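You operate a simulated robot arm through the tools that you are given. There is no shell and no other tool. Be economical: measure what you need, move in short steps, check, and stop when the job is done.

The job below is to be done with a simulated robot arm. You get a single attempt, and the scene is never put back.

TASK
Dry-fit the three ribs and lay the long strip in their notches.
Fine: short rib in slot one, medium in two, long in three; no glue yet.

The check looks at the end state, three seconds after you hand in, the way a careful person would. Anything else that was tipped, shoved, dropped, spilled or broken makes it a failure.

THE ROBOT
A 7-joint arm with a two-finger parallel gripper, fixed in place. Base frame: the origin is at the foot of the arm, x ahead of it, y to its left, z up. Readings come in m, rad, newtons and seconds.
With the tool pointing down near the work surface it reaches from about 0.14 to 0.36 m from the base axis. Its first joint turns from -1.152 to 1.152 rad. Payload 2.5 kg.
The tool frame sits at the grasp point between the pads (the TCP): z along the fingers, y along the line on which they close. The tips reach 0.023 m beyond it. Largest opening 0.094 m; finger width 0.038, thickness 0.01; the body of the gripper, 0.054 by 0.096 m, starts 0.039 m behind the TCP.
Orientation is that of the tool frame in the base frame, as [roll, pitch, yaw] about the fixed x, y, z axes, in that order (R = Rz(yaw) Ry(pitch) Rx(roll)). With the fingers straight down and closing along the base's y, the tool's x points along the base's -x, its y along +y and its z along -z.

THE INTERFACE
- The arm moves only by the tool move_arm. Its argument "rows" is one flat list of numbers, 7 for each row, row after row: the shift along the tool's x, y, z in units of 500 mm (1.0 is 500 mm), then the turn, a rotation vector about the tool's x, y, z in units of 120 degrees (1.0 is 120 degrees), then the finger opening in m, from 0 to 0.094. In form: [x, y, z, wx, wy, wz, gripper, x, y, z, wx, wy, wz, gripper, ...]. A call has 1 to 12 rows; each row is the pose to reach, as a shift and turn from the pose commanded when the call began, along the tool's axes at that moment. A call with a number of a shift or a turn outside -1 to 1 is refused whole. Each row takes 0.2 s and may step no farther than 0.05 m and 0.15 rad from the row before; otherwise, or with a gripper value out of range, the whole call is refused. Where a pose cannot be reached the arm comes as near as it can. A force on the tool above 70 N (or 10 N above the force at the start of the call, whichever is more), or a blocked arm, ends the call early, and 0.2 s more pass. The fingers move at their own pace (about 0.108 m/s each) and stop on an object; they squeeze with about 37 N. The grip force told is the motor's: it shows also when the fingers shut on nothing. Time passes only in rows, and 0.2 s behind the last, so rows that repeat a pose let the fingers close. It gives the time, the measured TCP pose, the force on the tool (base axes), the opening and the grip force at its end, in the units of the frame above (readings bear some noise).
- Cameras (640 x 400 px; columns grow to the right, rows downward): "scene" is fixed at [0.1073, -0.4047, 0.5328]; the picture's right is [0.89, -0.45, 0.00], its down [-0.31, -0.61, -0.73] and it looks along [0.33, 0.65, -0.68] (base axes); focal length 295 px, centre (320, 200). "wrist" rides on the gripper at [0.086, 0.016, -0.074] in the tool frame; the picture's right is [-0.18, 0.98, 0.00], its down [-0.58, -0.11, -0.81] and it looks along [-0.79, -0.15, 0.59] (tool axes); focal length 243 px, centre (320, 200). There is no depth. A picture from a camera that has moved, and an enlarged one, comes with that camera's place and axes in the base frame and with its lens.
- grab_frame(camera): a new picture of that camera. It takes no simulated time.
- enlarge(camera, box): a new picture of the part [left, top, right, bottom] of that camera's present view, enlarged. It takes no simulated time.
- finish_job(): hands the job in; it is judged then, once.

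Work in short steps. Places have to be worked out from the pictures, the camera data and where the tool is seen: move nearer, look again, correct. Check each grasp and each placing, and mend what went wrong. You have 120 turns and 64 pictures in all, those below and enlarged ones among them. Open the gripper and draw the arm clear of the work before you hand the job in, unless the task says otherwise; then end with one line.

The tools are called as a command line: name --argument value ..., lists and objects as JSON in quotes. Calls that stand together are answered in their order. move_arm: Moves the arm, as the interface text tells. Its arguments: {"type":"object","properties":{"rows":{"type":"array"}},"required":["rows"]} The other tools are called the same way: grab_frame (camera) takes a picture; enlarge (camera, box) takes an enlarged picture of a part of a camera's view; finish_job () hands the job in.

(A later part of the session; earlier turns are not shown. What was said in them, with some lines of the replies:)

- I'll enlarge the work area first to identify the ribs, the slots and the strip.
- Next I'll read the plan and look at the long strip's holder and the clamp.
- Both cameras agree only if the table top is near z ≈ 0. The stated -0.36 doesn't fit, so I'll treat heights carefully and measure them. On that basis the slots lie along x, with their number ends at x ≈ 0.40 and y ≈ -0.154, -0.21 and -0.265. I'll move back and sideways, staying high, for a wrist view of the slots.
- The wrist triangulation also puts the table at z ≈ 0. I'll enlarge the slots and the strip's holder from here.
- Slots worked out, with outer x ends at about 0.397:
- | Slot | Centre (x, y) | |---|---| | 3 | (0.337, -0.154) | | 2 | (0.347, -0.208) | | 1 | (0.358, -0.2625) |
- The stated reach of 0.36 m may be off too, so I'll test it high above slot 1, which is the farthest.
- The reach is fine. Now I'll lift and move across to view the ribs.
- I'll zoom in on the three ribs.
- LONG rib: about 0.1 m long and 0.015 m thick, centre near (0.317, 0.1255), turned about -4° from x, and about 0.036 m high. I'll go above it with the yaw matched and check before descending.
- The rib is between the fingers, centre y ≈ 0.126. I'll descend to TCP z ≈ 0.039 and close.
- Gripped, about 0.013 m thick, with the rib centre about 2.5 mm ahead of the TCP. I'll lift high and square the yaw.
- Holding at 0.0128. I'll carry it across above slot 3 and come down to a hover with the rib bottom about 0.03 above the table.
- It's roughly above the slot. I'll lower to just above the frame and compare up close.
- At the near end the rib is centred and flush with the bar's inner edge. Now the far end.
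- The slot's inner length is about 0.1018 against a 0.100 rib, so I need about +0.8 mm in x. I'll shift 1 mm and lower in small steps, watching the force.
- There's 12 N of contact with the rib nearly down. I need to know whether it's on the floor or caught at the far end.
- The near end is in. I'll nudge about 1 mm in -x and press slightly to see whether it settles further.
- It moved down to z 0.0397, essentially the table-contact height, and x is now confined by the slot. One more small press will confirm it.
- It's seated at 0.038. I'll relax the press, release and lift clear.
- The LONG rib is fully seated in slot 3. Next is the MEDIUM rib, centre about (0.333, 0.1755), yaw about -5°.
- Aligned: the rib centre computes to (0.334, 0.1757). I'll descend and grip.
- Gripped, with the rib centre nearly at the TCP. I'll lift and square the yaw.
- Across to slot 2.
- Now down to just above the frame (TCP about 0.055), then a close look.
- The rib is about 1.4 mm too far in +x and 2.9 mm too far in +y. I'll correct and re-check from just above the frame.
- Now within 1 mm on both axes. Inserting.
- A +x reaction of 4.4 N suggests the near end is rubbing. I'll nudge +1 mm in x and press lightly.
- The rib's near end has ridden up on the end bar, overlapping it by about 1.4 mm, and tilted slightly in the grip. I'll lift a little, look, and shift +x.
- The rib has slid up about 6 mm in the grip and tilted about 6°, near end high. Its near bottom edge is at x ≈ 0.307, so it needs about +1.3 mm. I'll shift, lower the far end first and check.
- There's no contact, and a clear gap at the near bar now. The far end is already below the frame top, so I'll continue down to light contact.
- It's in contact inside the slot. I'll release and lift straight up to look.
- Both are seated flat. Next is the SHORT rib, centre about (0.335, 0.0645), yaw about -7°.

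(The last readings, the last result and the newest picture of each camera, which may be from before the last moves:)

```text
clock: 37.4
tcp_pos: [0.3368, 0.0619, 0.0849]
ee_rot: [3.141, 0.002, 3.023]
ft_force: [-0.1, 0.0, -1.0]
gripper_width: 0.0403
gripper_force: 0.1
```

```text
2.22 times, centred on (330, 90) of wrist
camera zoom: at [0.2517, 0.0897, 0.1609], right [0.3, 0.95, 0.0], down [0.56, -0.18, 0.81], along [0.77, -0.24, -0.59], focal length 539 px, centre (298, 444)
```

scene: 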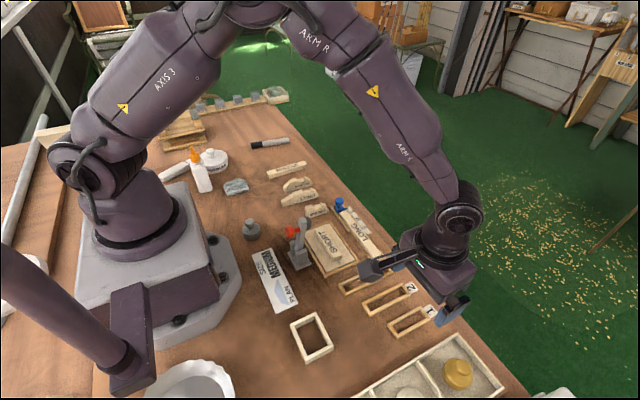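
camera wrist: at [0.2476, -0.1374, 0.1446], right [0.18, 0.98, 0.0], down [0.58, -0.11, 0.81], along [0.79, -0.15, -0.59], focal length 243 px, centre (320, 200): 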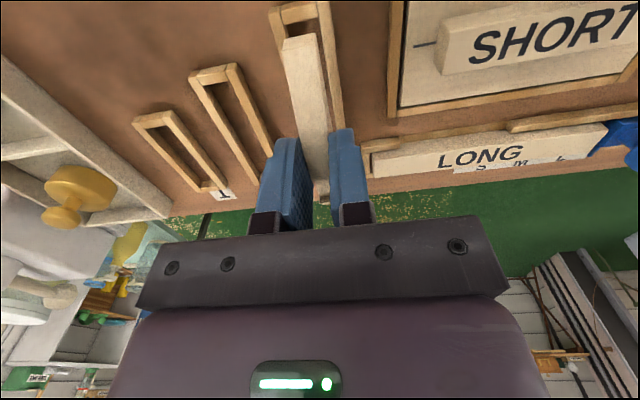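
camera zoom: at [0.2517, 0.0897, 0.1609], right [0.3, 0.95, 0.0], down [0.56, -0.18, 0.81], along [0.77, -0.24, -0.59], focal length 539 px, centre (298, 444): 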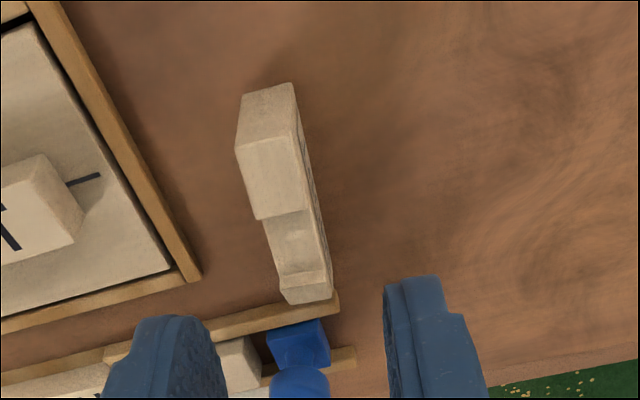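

Aligned in position and yaw. I'll descend a little lower this time (TCP 0.036) and grip.

move_arm --rows '[0, 0, 0.05, 0, 0, 0, 0.04, 0, 0, 0.097, 0, 0, 0, 0.04, 0, 0, 0.097, 0, 0, 0, 0.04, 0, 0, 0.097, 0, 0, 0, 0.0, 0, 0, 0.097, 0, 0, 0, 0.0, 0, 0, 0.097, 0, 0, 0, 0.0]'

enlarge --camera "scene" --box '[280, 180, 360, 230]'

```text
clock: 38.8
tcp_pos: [0.3356, 0.0622, 0.0376]
ee_rot: [3.14, 0.001, 3.023]
ft_force: [-0.3, -0.2, -0.5]
gripper_width: 0.0134
gripper_force: 13.5
```

```text
8.00 times, centred on (320, 205) of scene
camera zoom: at [0.1073, -0.4047, 0.5328], right [0.89, -0.45, 0.0], down [-0.31, -0.61, -0.73], along [0.33, 0.65, -0.68], focal length 2359 px, centre (320, 160)
```

zoom: 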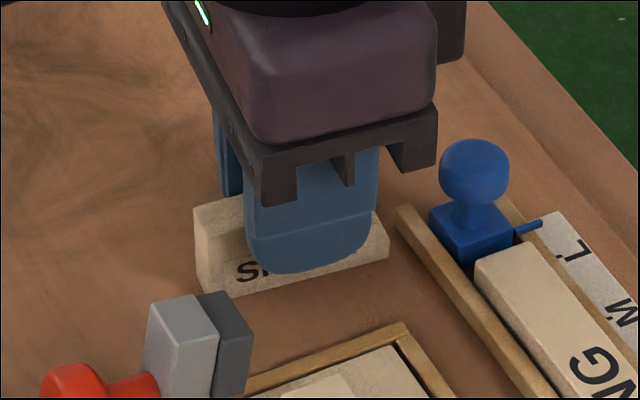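

Gripped. Lifting and squaring.

move_arm --rows '[0, 0, -0.04, 0, 0, 0, 0.0, 0, 0, -0.12, 0, 0, -0.015, 0.0, 0, 0, -0.21, 0, 0, -0.03, 0.0, 0, 0, -0.3, 0, 0, -0.045, 0.0, 0, 0, -0.38, 0, 0, -0.0566, 0.0, 0, 0, -0.38, 0, 0, -0.0566, 0.0]'

```text
clock: 40.2
tcp_pos: [0.334, 0.0619, 0.2269]
ee_rot: [-3.141, 0.0, -3.141]
ft_force: [0.8, 0.0, -0.2]
gripper_width: 0.0132
gripper_force: 13.6
```

Across to slot 1, then to a hover.

move_arm --rows '[-0.005, -0.08, 0, 0, 0, 0, 0.0, -0.01, -0.16, 0, 0, 0, 0, 0.0, -0.016, -0.24, 0, 0, 0, 0, 0.0, -0.022, -0.32, 0, 0, 0, 0, 0.0, -0.028, -0.41, 0, 0, 0, 0, 0.0, -0.034, -0.5, 0, 0, 0, 0, 0.0, -0.04, -0.58, 0, 0, 0, 0, 0.0, -0.045, -0.65, 0, 0, 0, 0, 0.0, -0.045, -0.65, 0.09, 0, 0, 0, 0.0, -0.045, -0.65, 0.18, 0, 0, 0, 0.0, -0.045, -0.65, 0.26, 0, 0, 0, 0.0, -0.045, -0.65, 0.26, 0, 0, 0, 0.0]'

```text
clock: 42.8
tcp_pos: [0.3589, -0.2634, 0.0984]
ee_rot: [3.141, 0.001, -3.141]
ft_force: [-0.5, -0.8, -0.2]
gripper_width: 0.0131
gripper_force: 13.7
```

Lowering to just above the frame (rib bottom about 0.014).

move_arm --rows '[0, 0, 0.05, 0, 0, 0, 0.0, 0, 0, 0.092, 0, 0, 0, 0.0, 0, 0, 0.092, 0, 0, 0, 0.0]'

enlarge --camera "wrist" --box '[250, 0, 390, 90]'

enlarge --camera "scene" --box '[370, 290, 450, 340]'

```text
clock: 43.6
tcp_pos: [0.3572, -0.2631, 0.0521]
ee_rot: [3.142, 0.0, 3.14]
ft_force: [-0.7, -0.1, 0.0]
gripper_width: 0.013
gripper_force: 13.9
```

```text
4.44 times, centred on (320, 45) of wrist
camera zoom: at [0.2711, -0.2457, 0.1273], right [0.18, 0.98, 0.0], down [0.58, -0.11, 0.81], along [0.79, -0.15, -0.59], focal length 1078 px, centre (320, 889)
```

zoom: 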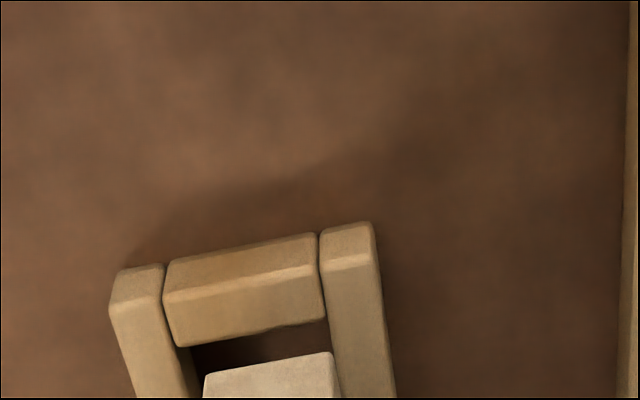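

```text
8.00 times, centred on (410, 315) of scene
camera zoom: at [0.1073, -0.4047, 0.5328], right [0.89, -0.45, 0.0], down [-0.31, -0.61, -0.73], along [0.33, 0.65, -0.68], focal length 2359 px, centre (-400, -720)
```

zoom: 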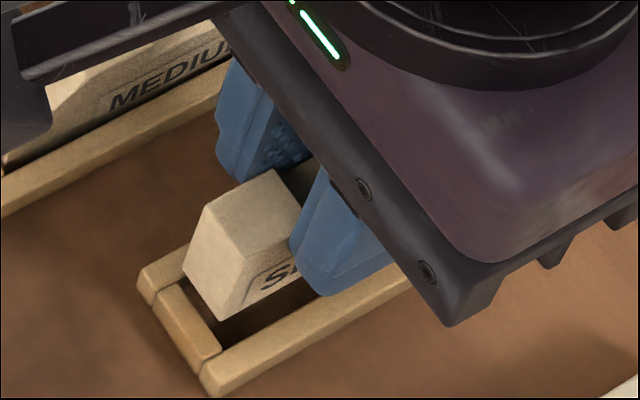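

The rib needs about -1.3 mm in y and, given the bias seen on the last one, about +0.7 mm in x. I'll correct and lower part-way below the frame top to check for contact.

move_arm --rows '[-0.0014, -0.0026, 0, 0, 0, 0, 0.0, -0.0014, -0.0026, 0.005, 0, 0, 0, 0.0, -0.0014, -0.0026, 0.01, 0, 0, 0, 0.0, -0.0014, -0.0026, 0.015, 0, 0, 0, 0.0, -0.0014, -0.0026, 0.015, 0, 0, 0, 0.0]'

enlarge --camera "wrist" --box '[250, 20, 390, 110]'

```text
clock: 44.8
tcp_pos: [0.3581, -0.2648, 0.044]
ee_rot: [3.141, 0.001, -3.141]
ft_force: [0.5, 0.2, 0.3]
gripper_width: 0.0133
gripper_force: 14.4
```

```text
4.44 times, centred on (320, 65) of wrist
camera zoom: at [0.2714, -0.247, 0.1196], right [0.18, 0.98, 0.0], down [0.58, -0.11, 0.81], along [0.79, -0.15, -0.59], focal length 1078 px, centre (320, 800)
```

zoom: 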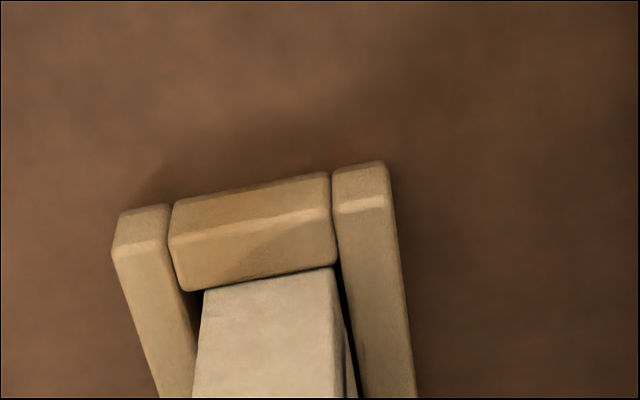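

No force, and the rib is dropping in behind the bar. Continuing down.

move_arm --rows '[0, 0, 0.004, 0, 0, 0, 0.0, 0, 0, 0.008, 0, 0, 0, 0.0, 0, 0, 0.012, 0, 0, 0, 0.0, 0, 0, 0.012, 0, 0, 0, 0.0]'

```text
clock: 45.8
tcp_pos: [0.3578, -0.2635, 0.0375]
ee_rot: [-3.14, 0.001, -3.141]
ft_force: [0.0, 0.6, 0.1]
gripper_width: 0.013
gripper_force: 13.7
```

It's at table height with no resistance. I'll release, lift and check.

move_arm --rows '[0, 0, 0.001, 0, 0, 0, 0.0, 0, 0, 0.001, 0, 0, 0, 0.026, 0, 0, 0.001, 0, 0, 0, 0.026, 0, 0, -0.04, 0, 0, 0, 0.03, 0, 0, -0.12, 0, 0, 0, 0.04, 0, 0, -0.2, 0, 0, 0, 0.04, 0, 0, -0.28, 0, 0, 0, 0.04, 0, 0, -0.36, 0, 0, 0, 0.04, 0.08, 0.04, -0.36, 0, 0, 0, 0.06, 0.16, 0.08, -0.36, 0, 0, 0, 0.06, 0.24, 0.12, -0.36, 0, 0, 0, 0.06, 0.24, 0.12, -0.36, 0, 0, 0, 0.06]'

enlarge --camera "scene" --box '[340, 250, 450, 340]'

enlarge --camera "wrist" --box '[200, 20, 480, 180]'

```text
clock: 48.4
tcp_pos: [0.2371, -0.2052, 0.2171]
ee_rot: [3.14, 0.0, 3.14]
ft_force: [-0.4, 1.1, 0.3]
gripper_width: 0.0602
gripper_force: 0.0
```

```text
4.44 times, centred on (395, 295) of scene
camera zoom: at [0.1072, -0.4047, 0.5328], right [0.89, -0.45, 0.0], down [-0.31, -0.61, -0.73], along [0.33, 0.65, -0.68], focal length 1310 px, centre (-13, -222)
```

zoom: 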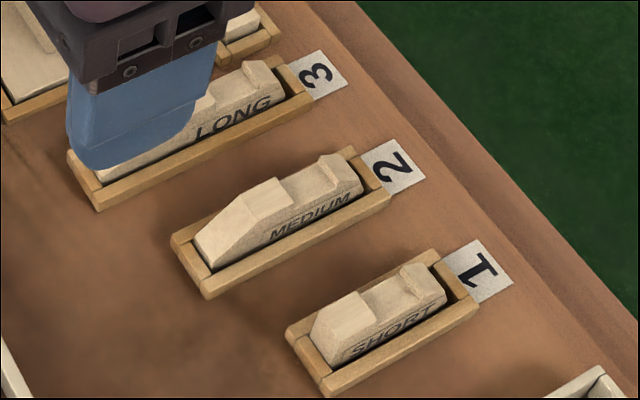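

```text
2.29 times, centred on (340, 100) of wrist
camera zoom: at [0.1504, -0.1879, 0.2925], right [0.18, 0.98, 0.0], down [0.58, -0.11, 0.81], along [0.79, -0.15, -0.59], focal length 555 px, centre (274, 429)
```

zoom: 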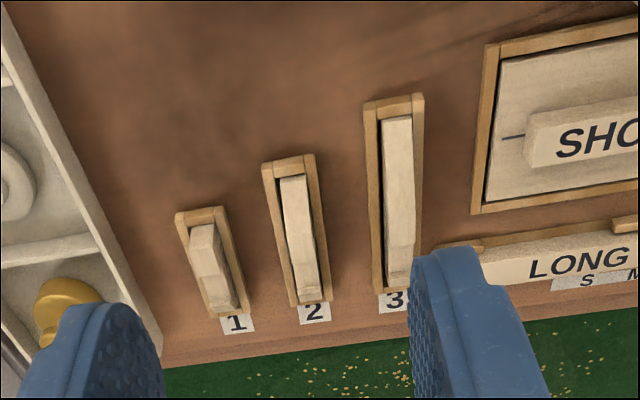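

All three ribs are seated in the right slots with their notches in line. I'll open wide and come lower for a close look at the notches.

move_arm --rows '[-0.013, 0.005, 0.06, 0, 0, 0, 0.094, -0.026, 0.01, 0.134, 0, 0, 0, 0.094, -0.026, 0.01, 0.134, 0, 0, 0, 0.094]'

enlarge --camera "wrist" --box '[240, 60, 420, 200]'

enlarge --camera "scene" --box '[370, 265, 440, 320]'

```text
clock: 49.2
tcp_pos: [0.2499, -0.1997, 0.1495]
ee_rot: [3.141, -0.002, 3.139]
ft_force: [0.7, 0.0, 0.6]
gripper_width: 0.0941
gripper_force: 0.1
```

```text
2.86 times, centred on (330, 130) of wrist
camera zoom: at [0.1641, -0.1823, 0.2256], right [0.18, 0.98, 0.0], down [0.58, -0.11, 0.81], along [0.79, -0.15, -0.59], focal length 693 px, centre (291, 400)
```

zoom: 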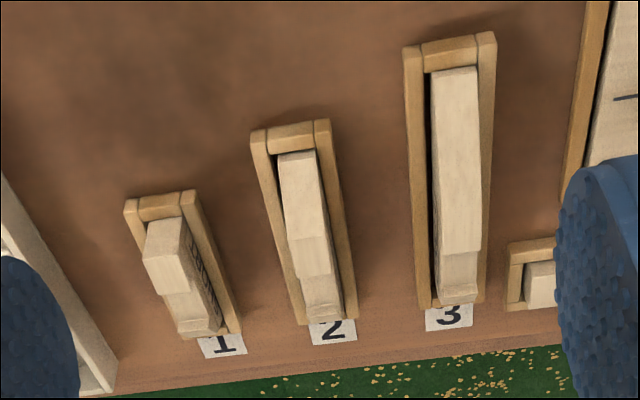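

```text
7.27 times, centred on (405, 292) of scene
camera zoom: at [0.1073, -0.4047, 0.5328], right [0.89, -0.45, 0.0], down [-0.31, -0.61, -0.73], along [0.33, 0.65, -0.68], focal length 2144 px, centre (-298, -473)
```

zoom: 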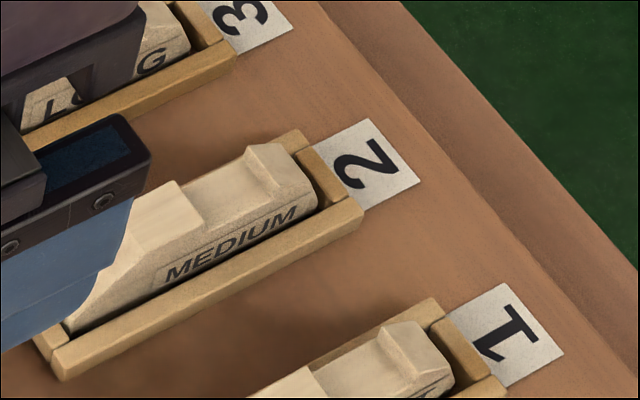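

Rib tops are at h ≈ 0.028, and the notch runs from about x = 0.349 to 0.372 in all three. The strip lies along y, so I'll rise and turn the tool 90° so the fingers close along x. That also keeps the camera bracket away from the toggle clamp.

move_arm --rows '[-0.01, 0, -0.04, 0, 0, -0.068, 0.094, -0.03, 0.02, -0.08, 0, 0, -0.136, 0.094, -0.05, 0.04, -0.12, 0, 0, -0.204, 0.094, -0.07, 0.06, -0.16, 0, 0, -0.272, 0.094, -0.09, 0.08, -0.18, 0, 0, -0.34, 0.094, -0.11, 0.1, -0.2, 0, 0, -0.408, 0.094, -0.13, 0.13, -0.2, 0, 0, -0.476, 0.094, -0.15, 0.16, -0.2, 0, 0, -0.544, 0.094, -0.17, 0.18, -0.2, 0, 0, -0.612, 0.094, -0.19, 0.2, -0.2, 0, 0, -0.682, 0.094, -0.2, 0.22, -0.2, 0, 0, -0.75, 0.094, -0.2, 0.22, -0.2, 0, 0, -0.75, 0.094]'

grab_frame --camera "wrist"

```text
clock: 51.8
tcp_pos: [0.3518, -0.0893, 0.2522]
ee_rot: [3.141, 0.001, -1.568]
ft_force: [0.1, -0.3, 0.7]
gripper_width: 0.0941
gripper_force: 0.0
```

```text
15 pictures are left
camera wrist: at [0.3353, -0.1744, 0.3264], right [-0.98, 0.18, 0.0], down [0.11, 0.58, 0.81], along [0.15, 0.79, -0.59], focal length 243 px, centre (320, 200)
```

wrist: 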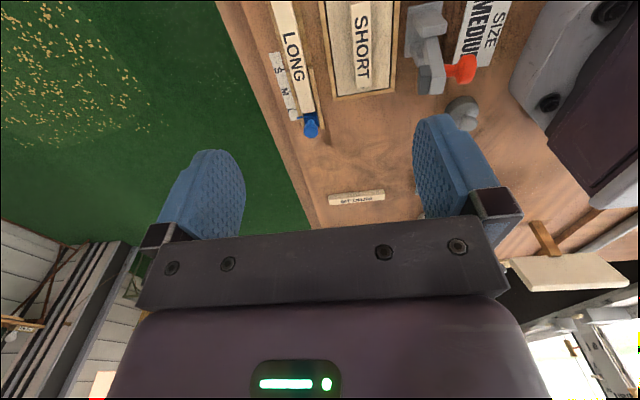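

The turn worked. 15 pictures are left, so I'll be sparing. I'll step back in -y and lower for one good close-up of the strip.

move_arm --rows '[0.05, -0.018, 0.05, 0, 0, 0, 0.094, 0.1014, -0.036, 0.104, 0, 0, 0, 0.094, 0.1014, -0.036, 0.104, 0, 0, 0, 0.094]'

enlarge --camera "wrist" --box '[210, 0, 370, 180]'

```text
clock: 52.6
tcp_pos: [0.3694, -0.1396, 0.1975]
ee_rot: [-3.14, 0.0, -1.57]
ft_force: [0.2, 0.0, -0.3]
gripper_width: 0.0939
gripper_force: 0.0
```

```text
2.22 times, centred on (290, 90) of wrist
camera zoom: at [0.3528, -0.2251, 0.2729], right [-0.98, 0.18, 0.0], down [0.11, 0.58, 0.81], along [0.15, 0.79, -0.59], focal length 539 px, centre (387, 444)
```

zoom: 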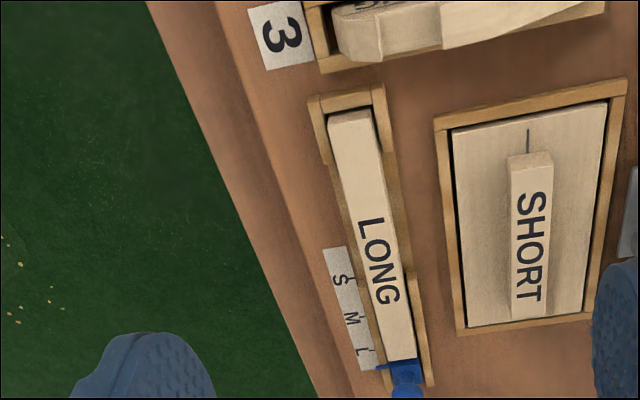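

The strip is about 0.149 m long and 0.018 wide, with its centre near (0.389, -0.048). The rails seem to leave a finger gap around y ≈ -0.087. One scene close-up to judge the rail and strip heights.

enlarge --camera "scene" --box '[330, 195, 394, 265]'

```text
5.71 times, centred on (362, 230) of scene
camera zoom: at [0.1073, -0.4047, 0.5328], right [0.89, -0.45, 0.0], down [-0.31, -0.61, -0.73], along [0.33, 0.65, -0.68], focal length 1685 px, centre (80, 29)
```

zoom: 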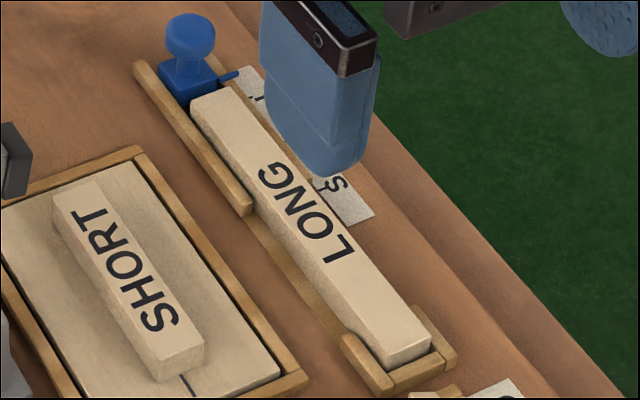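

Triangulating the strip's top corner gives z ≈ 0.017, width 0.018 and x ≈ 0.3885 at y ≈ -0.085, with a rail gap for the fingers at y ≈ -0.108 to -0.065. I'll go above that gap.

move_arm --rows '[-0.04, -0.012, 0.05, 0, 0, 0, 0.07, -0.08, -0.026, 0.11, 0, 0, 0, 0.05, -0.1102, -0.0382, 0.18, 0, 0, 0, 0.036, -0.1102, -0.0382, 0.225, 0, 0, 0, 0.036, -0.1102, -0.0382, 0.225, 0, 0, 0, 0.036]'

enlarge --camera "wrist" --box '[240, 0, 420, 180]'

```text
clock: 53.8
tcp_pos: [0.3886, -0.084, 0.0858]
ee_rot: [3.141, 0.001, -1.571]
ft_force: [-0.4, 0.0, -0.8]
gripper_width: 0.0363
gripper_force: 0.0
```

```text
2.22 times, centred on (330, 90) of wrist
camera zoom: at [0.3712, -0.1706, 0.1613], right [-0.98, 0.18, 0.0], down [0.11, 0.58, 0.81], along [0.15, 0.79, -0.59], focal length 539 px, centre (298, 444)
```

zoom: 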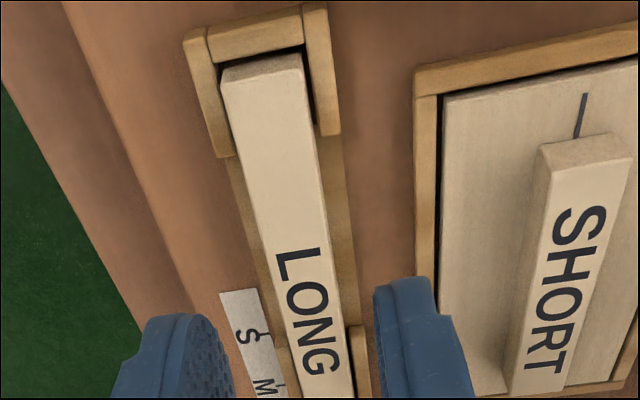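

Clear view: the finger gap runs from y ≈ -0.103 to -0.036. I'll grip at y ≈ -0.0745, about 27 mm off the strip centre, so that the fingers will sit between ribs 1 and 2 when placing.

move_arm --rows '[-0.019, -0.002, 0.04, 0, 0, 0, 0.036, -0.019, -0.002, 0.08, 0, 0, 0, 0.036, -0.019, -0.002, 0.1096, 0, 0, 0, 0.036, -0.019, -0.002, 0.1096, 0, 0, 0, 0.036, -0.019, -0.002, 0.1096, 0, 0, 0, 0.0, -0.019, -0.002, 0.1096, 0, 0, 0, 0.0, -0.019, -0.002, 0.1096, 0, 0, 0, 0.0]'

```text
clock: 55.4
tcp_pos: [0.3898, -0.0738, 0.0321]
ee_rot: [-3.141, 0.001, -1.571]
ft_force: [-0.2, 0.4, -0.6]
gripper_width: 0.0188
gripper_force: 16.4
```

Gripped at 0.0188. Lifting straight up, gently at first.

move_arm --rows '[0, 0, -0.01, 0, 0, 0, 0.0, 0, 0, -0.025, 0, 0, 0, 0.0, 0, 0, -0.05, 0, 0, 0, 0.0, 0, 0, -0.11, 0, 0, 0, 0.0, 0, 0, -0.18, 0, 0, 0, 0.0, 0, 0, -0.25, 0, 0, 0, 0.0, 0, 0, -0.25, 0, 0, 0, 0.0]'

enlarge --camera "scene" --box '[320, 130, 460, 290]'

```text
clock: 57.0
tcp_pos: [0.3896, -0.0768, 0.1578]
ee_rot: [-3.14, -0.001, -1.57]
ft_force: [-0.4, 0.4, 0.0]
gripper_width: 0.0187
gripper_force: 15.9
```

```text
2.50 times, centred on (390, 210) of scene
camera zoom: at [0.1073, -0.4047, 0.5328], right [0.89, -0.45, 0.0], down [-0.31, -0.61, -0.73], along [0.33, 0.65, -0.68], focal length 737 px, centre (145, 175)
```

zoom: 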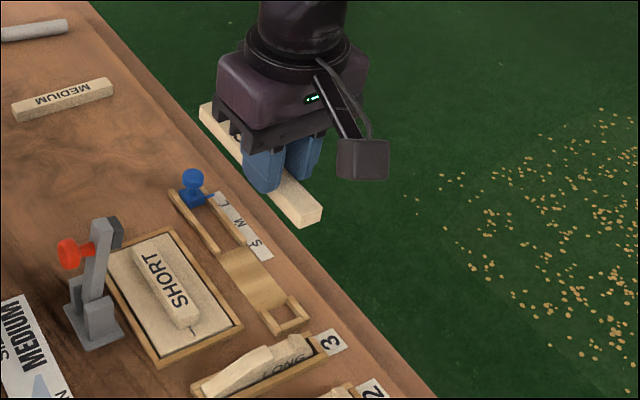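

The strip is held level and nothing else moved. I'll carry it over the notches (TCP about x 0.3605, y -0.236) to a hover.

move_arm --rows '[0.07, 0.013, 0, 0, 0, 0, 0.0, 0.15, 0.027, 0, 0, 0, 0, 0.0, 0.23, 0.042, 0, 0, 0, 0, 0.0, 0.3184, 0.0582, 0, 0, 0, 0, 0.0, 0.3184, 0.0582, 0.08, 0, 0, 0, 0.0, 0.3184, 0.0582, 0.15, 0, 0, 0, 0.0, 0.3184, 0.0582, 0.176, 0, 0, 0, 0.0, 0.3184, 0.0582, 0.176, 0, 0, 0, 0.0]'

enlarge --camera "wrist" --box '[240, 20, 420, 180]'

enlarge --camera "scene" --box '[345, 240, 445, 330]'

```text
clock: 58.8
tcp_pos: [0.3608, -0.2341, 0.0683]
ee_rot: [-3.141, 0.0, -1.573]
ft_force: [-1.1, -0.3, 0.0]
gripper_width: 0.0185
gripper_force: 16.3
```

```text
2.50 times, centred on (330, 100) of wrist
camera zoom: at [0.3439, -0.3194, 0.144], right [-0.98, 0.18, 0.0], down [0.11, 0.58, 0.81], along [0.15, 0.79, -0.59], focal length 606 px, centre (295, 450)
```

zoom: 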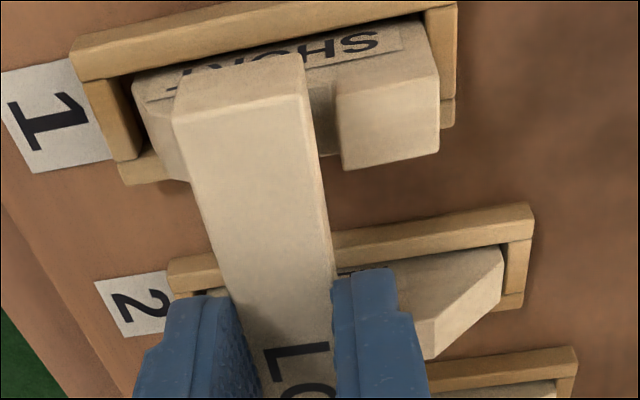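

```text
4.44 times, centred on (395, 285) of scene
camera zoom: at [0.1073, -0.4047, 0.5328], right [0.89, -0.45, 0.0], down [-0.31, -0.61, -0.73], along [0.33, 0.65, -0.68], focal length 1310 px, centre (-13, -178)
```

zoom: 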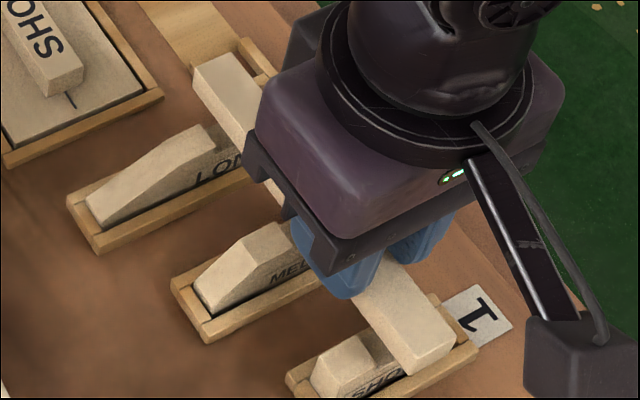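

Everything is over the notches: the strip end overhangs rib 1 by about 11 mm, strip x ≈ 0.360, and the common notch window is about 0.349 to 0.372. I'll shift -1.5 mm in y for finger clearance and lower in small steps.

move_arm --rows '[0.003, 0, 0.0, 0, 0, 0, 0.0, 0.003, 0, 0.012, 0, 0, 0, 0.0, 0.003, 0, 0.024, 0, 0, 0, 0.0, 0.003, 0, 0.034, 0, 0, 0, 0.0, 0.003, 0, 0.034, 0, 0, 0, 0.0]'

enlarge --camera "wrist" --box '[240, 0, 420, 160]'

```text
clock: 60.0
tcp_pos: [0.3601, -0.2362, 0.0525]
ee_rot: [-3.137, -0.002, -1.57]
ft_force: [-0.4, -0.1, 14.4]
gripper_width: 0.0186
gripper_force: 16.2
```

```text
2.50 times, centred on (330, 80) of wrist
camera zoom: at [0.3444, -0.3218, 0.1274], right [-0.98, 0.18, 0.0], down [0.11, 0.58, 0.81], along [0.15, 0.79, -0.59], focal length 606 px, centre (295, 500)
```

zoom: 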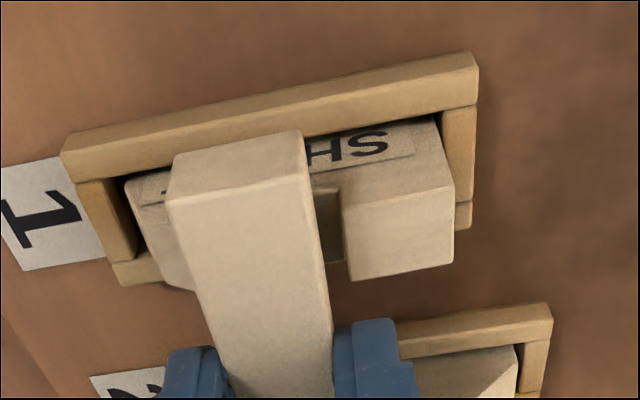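

Contact at TCP z 0.0525. I need to see whether the strip is on the notch floors or caught on an edge.

enlarge --camera "scene" --box '[350, 250, 440, 330]'

```text
5.00 times, centred on (395, 290) of scene
camera zoom: at [0.1072, -0.4046, 0.5329], right [0.89, -0.45, 0.0], down [-0.31, -0.61, -0.73], along [0.33, 0.65, -0.68], focal length 1474 px, centre (-55, -250)
```

zoom: 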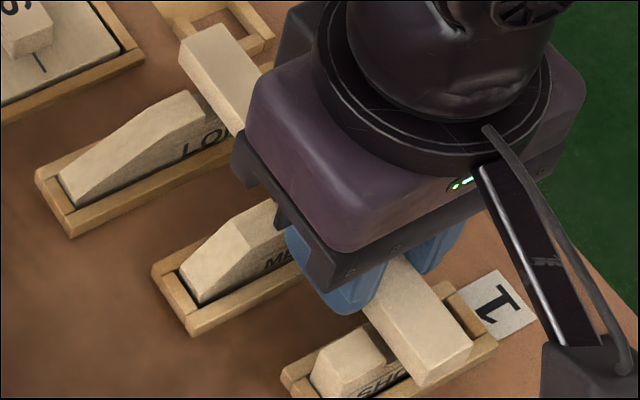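

From the pixel shift the strip has slid about 6 mm up in the grip, so its bottom is at about 0.029. That is the rib-top height, so its +x edge is probably on rib 1's peak. I'll lift slightly, shift about -1.2 mm in x and lower again, comparing contact heights.

move_arm --rows '[0, 0, -0.008, 0, 0, 0, 0.0, 0, 0.0024, -0.01, 0, 0, 0, 0.0, 0, 0.0024, 0.0, 0, 0, 0, 0.0, 0, 0.0024, 0.005, 0, 0, 0, 0.0, 0, 0.0024, 0.008, 0, 0, 0, 0.0, 0, 0.0024, 0.008, 0, 0, 0, 0.0]'

```text
clock: 61.4
tcp_pos: [0.3588, -0.2368, 0.0478]
ee_rot: [3.141, 0.0, -1.569]
ft_force: [-0.1, 0.1, 0.3]
gripper_width: 0.0186
gripper_force: 16.2
```

It's now 5 mm lower with no force, so it had been perched and has dropped into the notches. Continuing down to contact.

move_arm --rows '[0, 0, 0.004, 0, 0, 0, 0.0, 0, 0, 0.008, 0, 0, 0, 0.0, 0, 0, 0.012, 0, 0, 0, 0.0, 0, 0, 0.012, 0, 0, 0, 0.0]'

enlarge --camera "wrist" --box '[240, 0, 420, 160]'

```text
clock: 62.4
tcp_pos: [0.3595, -0.2367, 0.0414]
ee_rot: [-3.139, -0.002, -1.575]
ft_force: [-0.7, -1.3, 12.7]
gripper_width: 0.0191
gripper_force: 15.3
```

```text
2.50 times, centred on (330, 80) of wrist
camera zoom: at [0.3434, -0.322, 0.1176], right [-0.98, 0.19, 0.0], down [0.11, 0.58, 0.81], along [0.15, 0.79, -0.59], focal length 606 px, centre (295, 500)
```

zoom: 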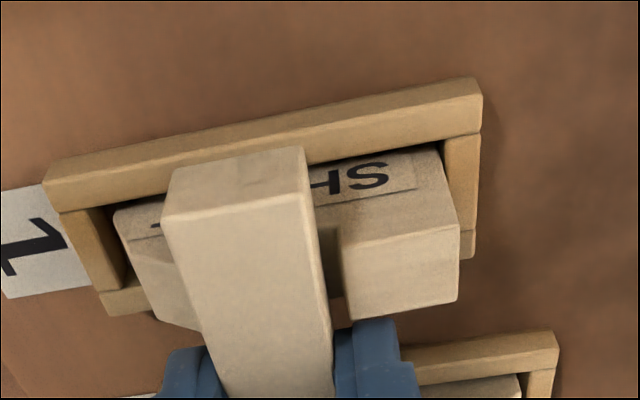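

Firm contact about 11 mm below the first one, so the strip is on the notch floors. I'll unload, open between the ribs and lift straight up.

move_arm --rows '[0, 0, -0.002, 0, 0, 0, 0.0, 0, 0, -0.002, 0, 0, 0, 0.024, 0, 0, -0.002, 0, 0, 0, 0.032, 0, 0, -0.002, 0, 0, 0, 0.032, 0, 0, -0.03, 0, 0, 0, 0.034, 0, 0, -0.1, 0, 0, 0, 0.04, 0, 0, -0.19, 0, 0, 0, 0.04, 0, 0, -0.28, 0, 0, 0, 0.04, 0, 0, -0.36, 0, 0, 0, 0.04, 0, 0, -0.36, 0, 0, 0, 0.04]'

enlarge --camera "scene" --box '[335, 230, 445, 330]'

```text
clock: 64.6
tcp_pos: [0.3592, -0.2357, 0.2215]
ee_rot: [-3.141, -0.001, -1.57]
ft_force: [0.2, 0.6, 0.5]
gripper_width: 0.0401
gripper_force: 0.1
```

```text
4.00 times, centred on (390, 280) of scene
camera zoom: at [0.1073, -0.4047, 0.5328], right [0.89, -0.45, 0.0], down [-0.31, -0.61, -0.73], along [0.33, 0.65, -0.68], focal length 1179 px, centre (40, -120)
```

zoom: 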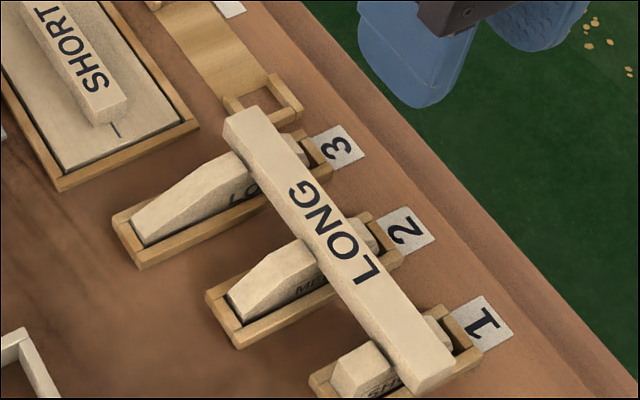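

The strip lies across all three. I'll zoom in to confirm it sits down in every notch and is level.

enlarge --camera "scene" --box '[375, 255, 455, 325]'

enlarge --camera "wrist" --box '[250, 0, 430, 170]'

```text
5.71 times, centred on (415, 290) of scene
camera zoom: at [0.1073, -0.4047, 0.5328], right [0.89, -0.45, 0.0], down [-0.31, -0.61, -0.73], along [0.33, 0.65, -0.68], focal length 1685 px, centre (-223, -314)
```

zoom: 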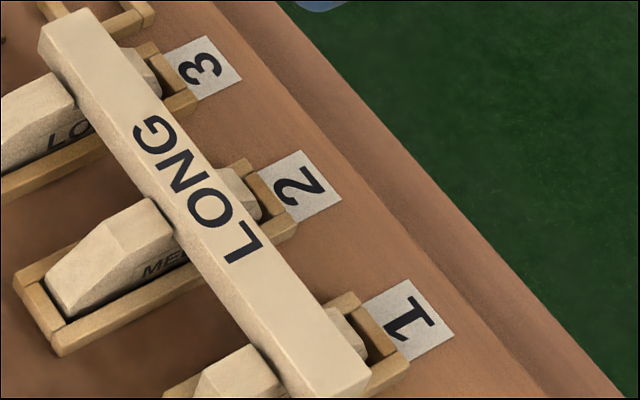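

```text
2.35 times, centred on (340, 85) of wrist
camera zoom: at [0.3426, -0.3213, 0.2975], right [-0.98, 0.18, 0.0], down [0.11, 0.58, 0.81], along [0.15, 0.79, -0.59], focal length 571 px, centre (273, 471)
```

zoom: 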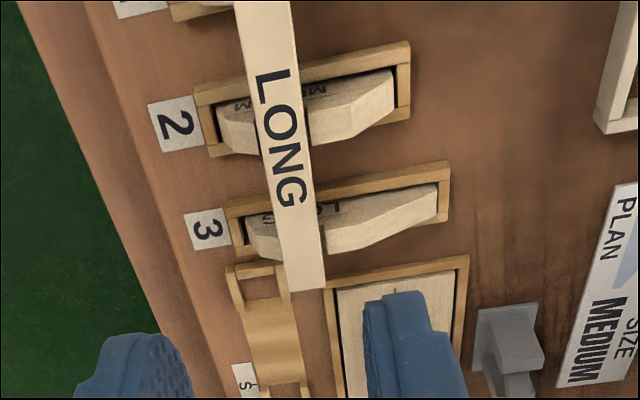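

The strip top triangulates to z ≈ 0.035 at both ends, so it's level and about 7 mm down into the notches. All three ribs are still seated, and the tray and other pieces are undisturbed. I'll open the gripper and draw the arm up and clear.

move_arm --rows '[0, 0, -0.08, 0, 0, 0, 0.094, 0, 0.06, -0.14, 0, 0, 0, 0.094, 0, 0.12, -0.18, 0, 0, 0, 0.094, 0, 0.16, -0.2, 0, 0, 0, 0.094, 0, 0.16, -0.2, 0, 0, 0, 0.094]'

grab_frame --camera "scene"

```text
clock: 65.8
tcp_pos: [0.2775, -0.2352, 0.3227]
ee_rot: [-3.141, 0.0, -1.571]
ft_force: [0.3, -0.5, -0.6]
gripper_width: 0.0941
gripper_force: 0.0
```

```text
2 pictures are left
```

scene: 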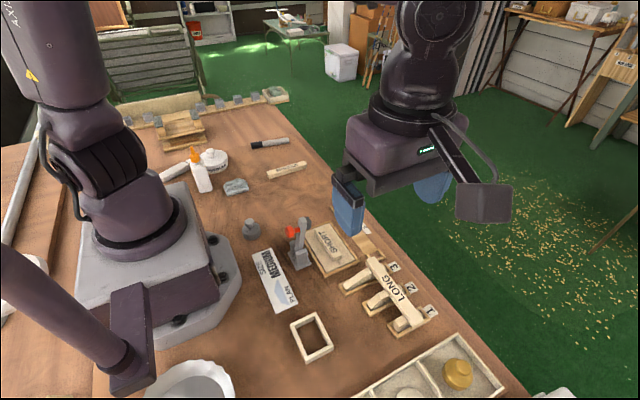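

The arm is clear, the assembly is in place and everything else is where it was. Handing in.

finish_job

```text
The job is handed in.
```

The short, medium and long ribs are dry-fitted in slots one, two and three, and the long strip lies level in all three notches, with no glue used.
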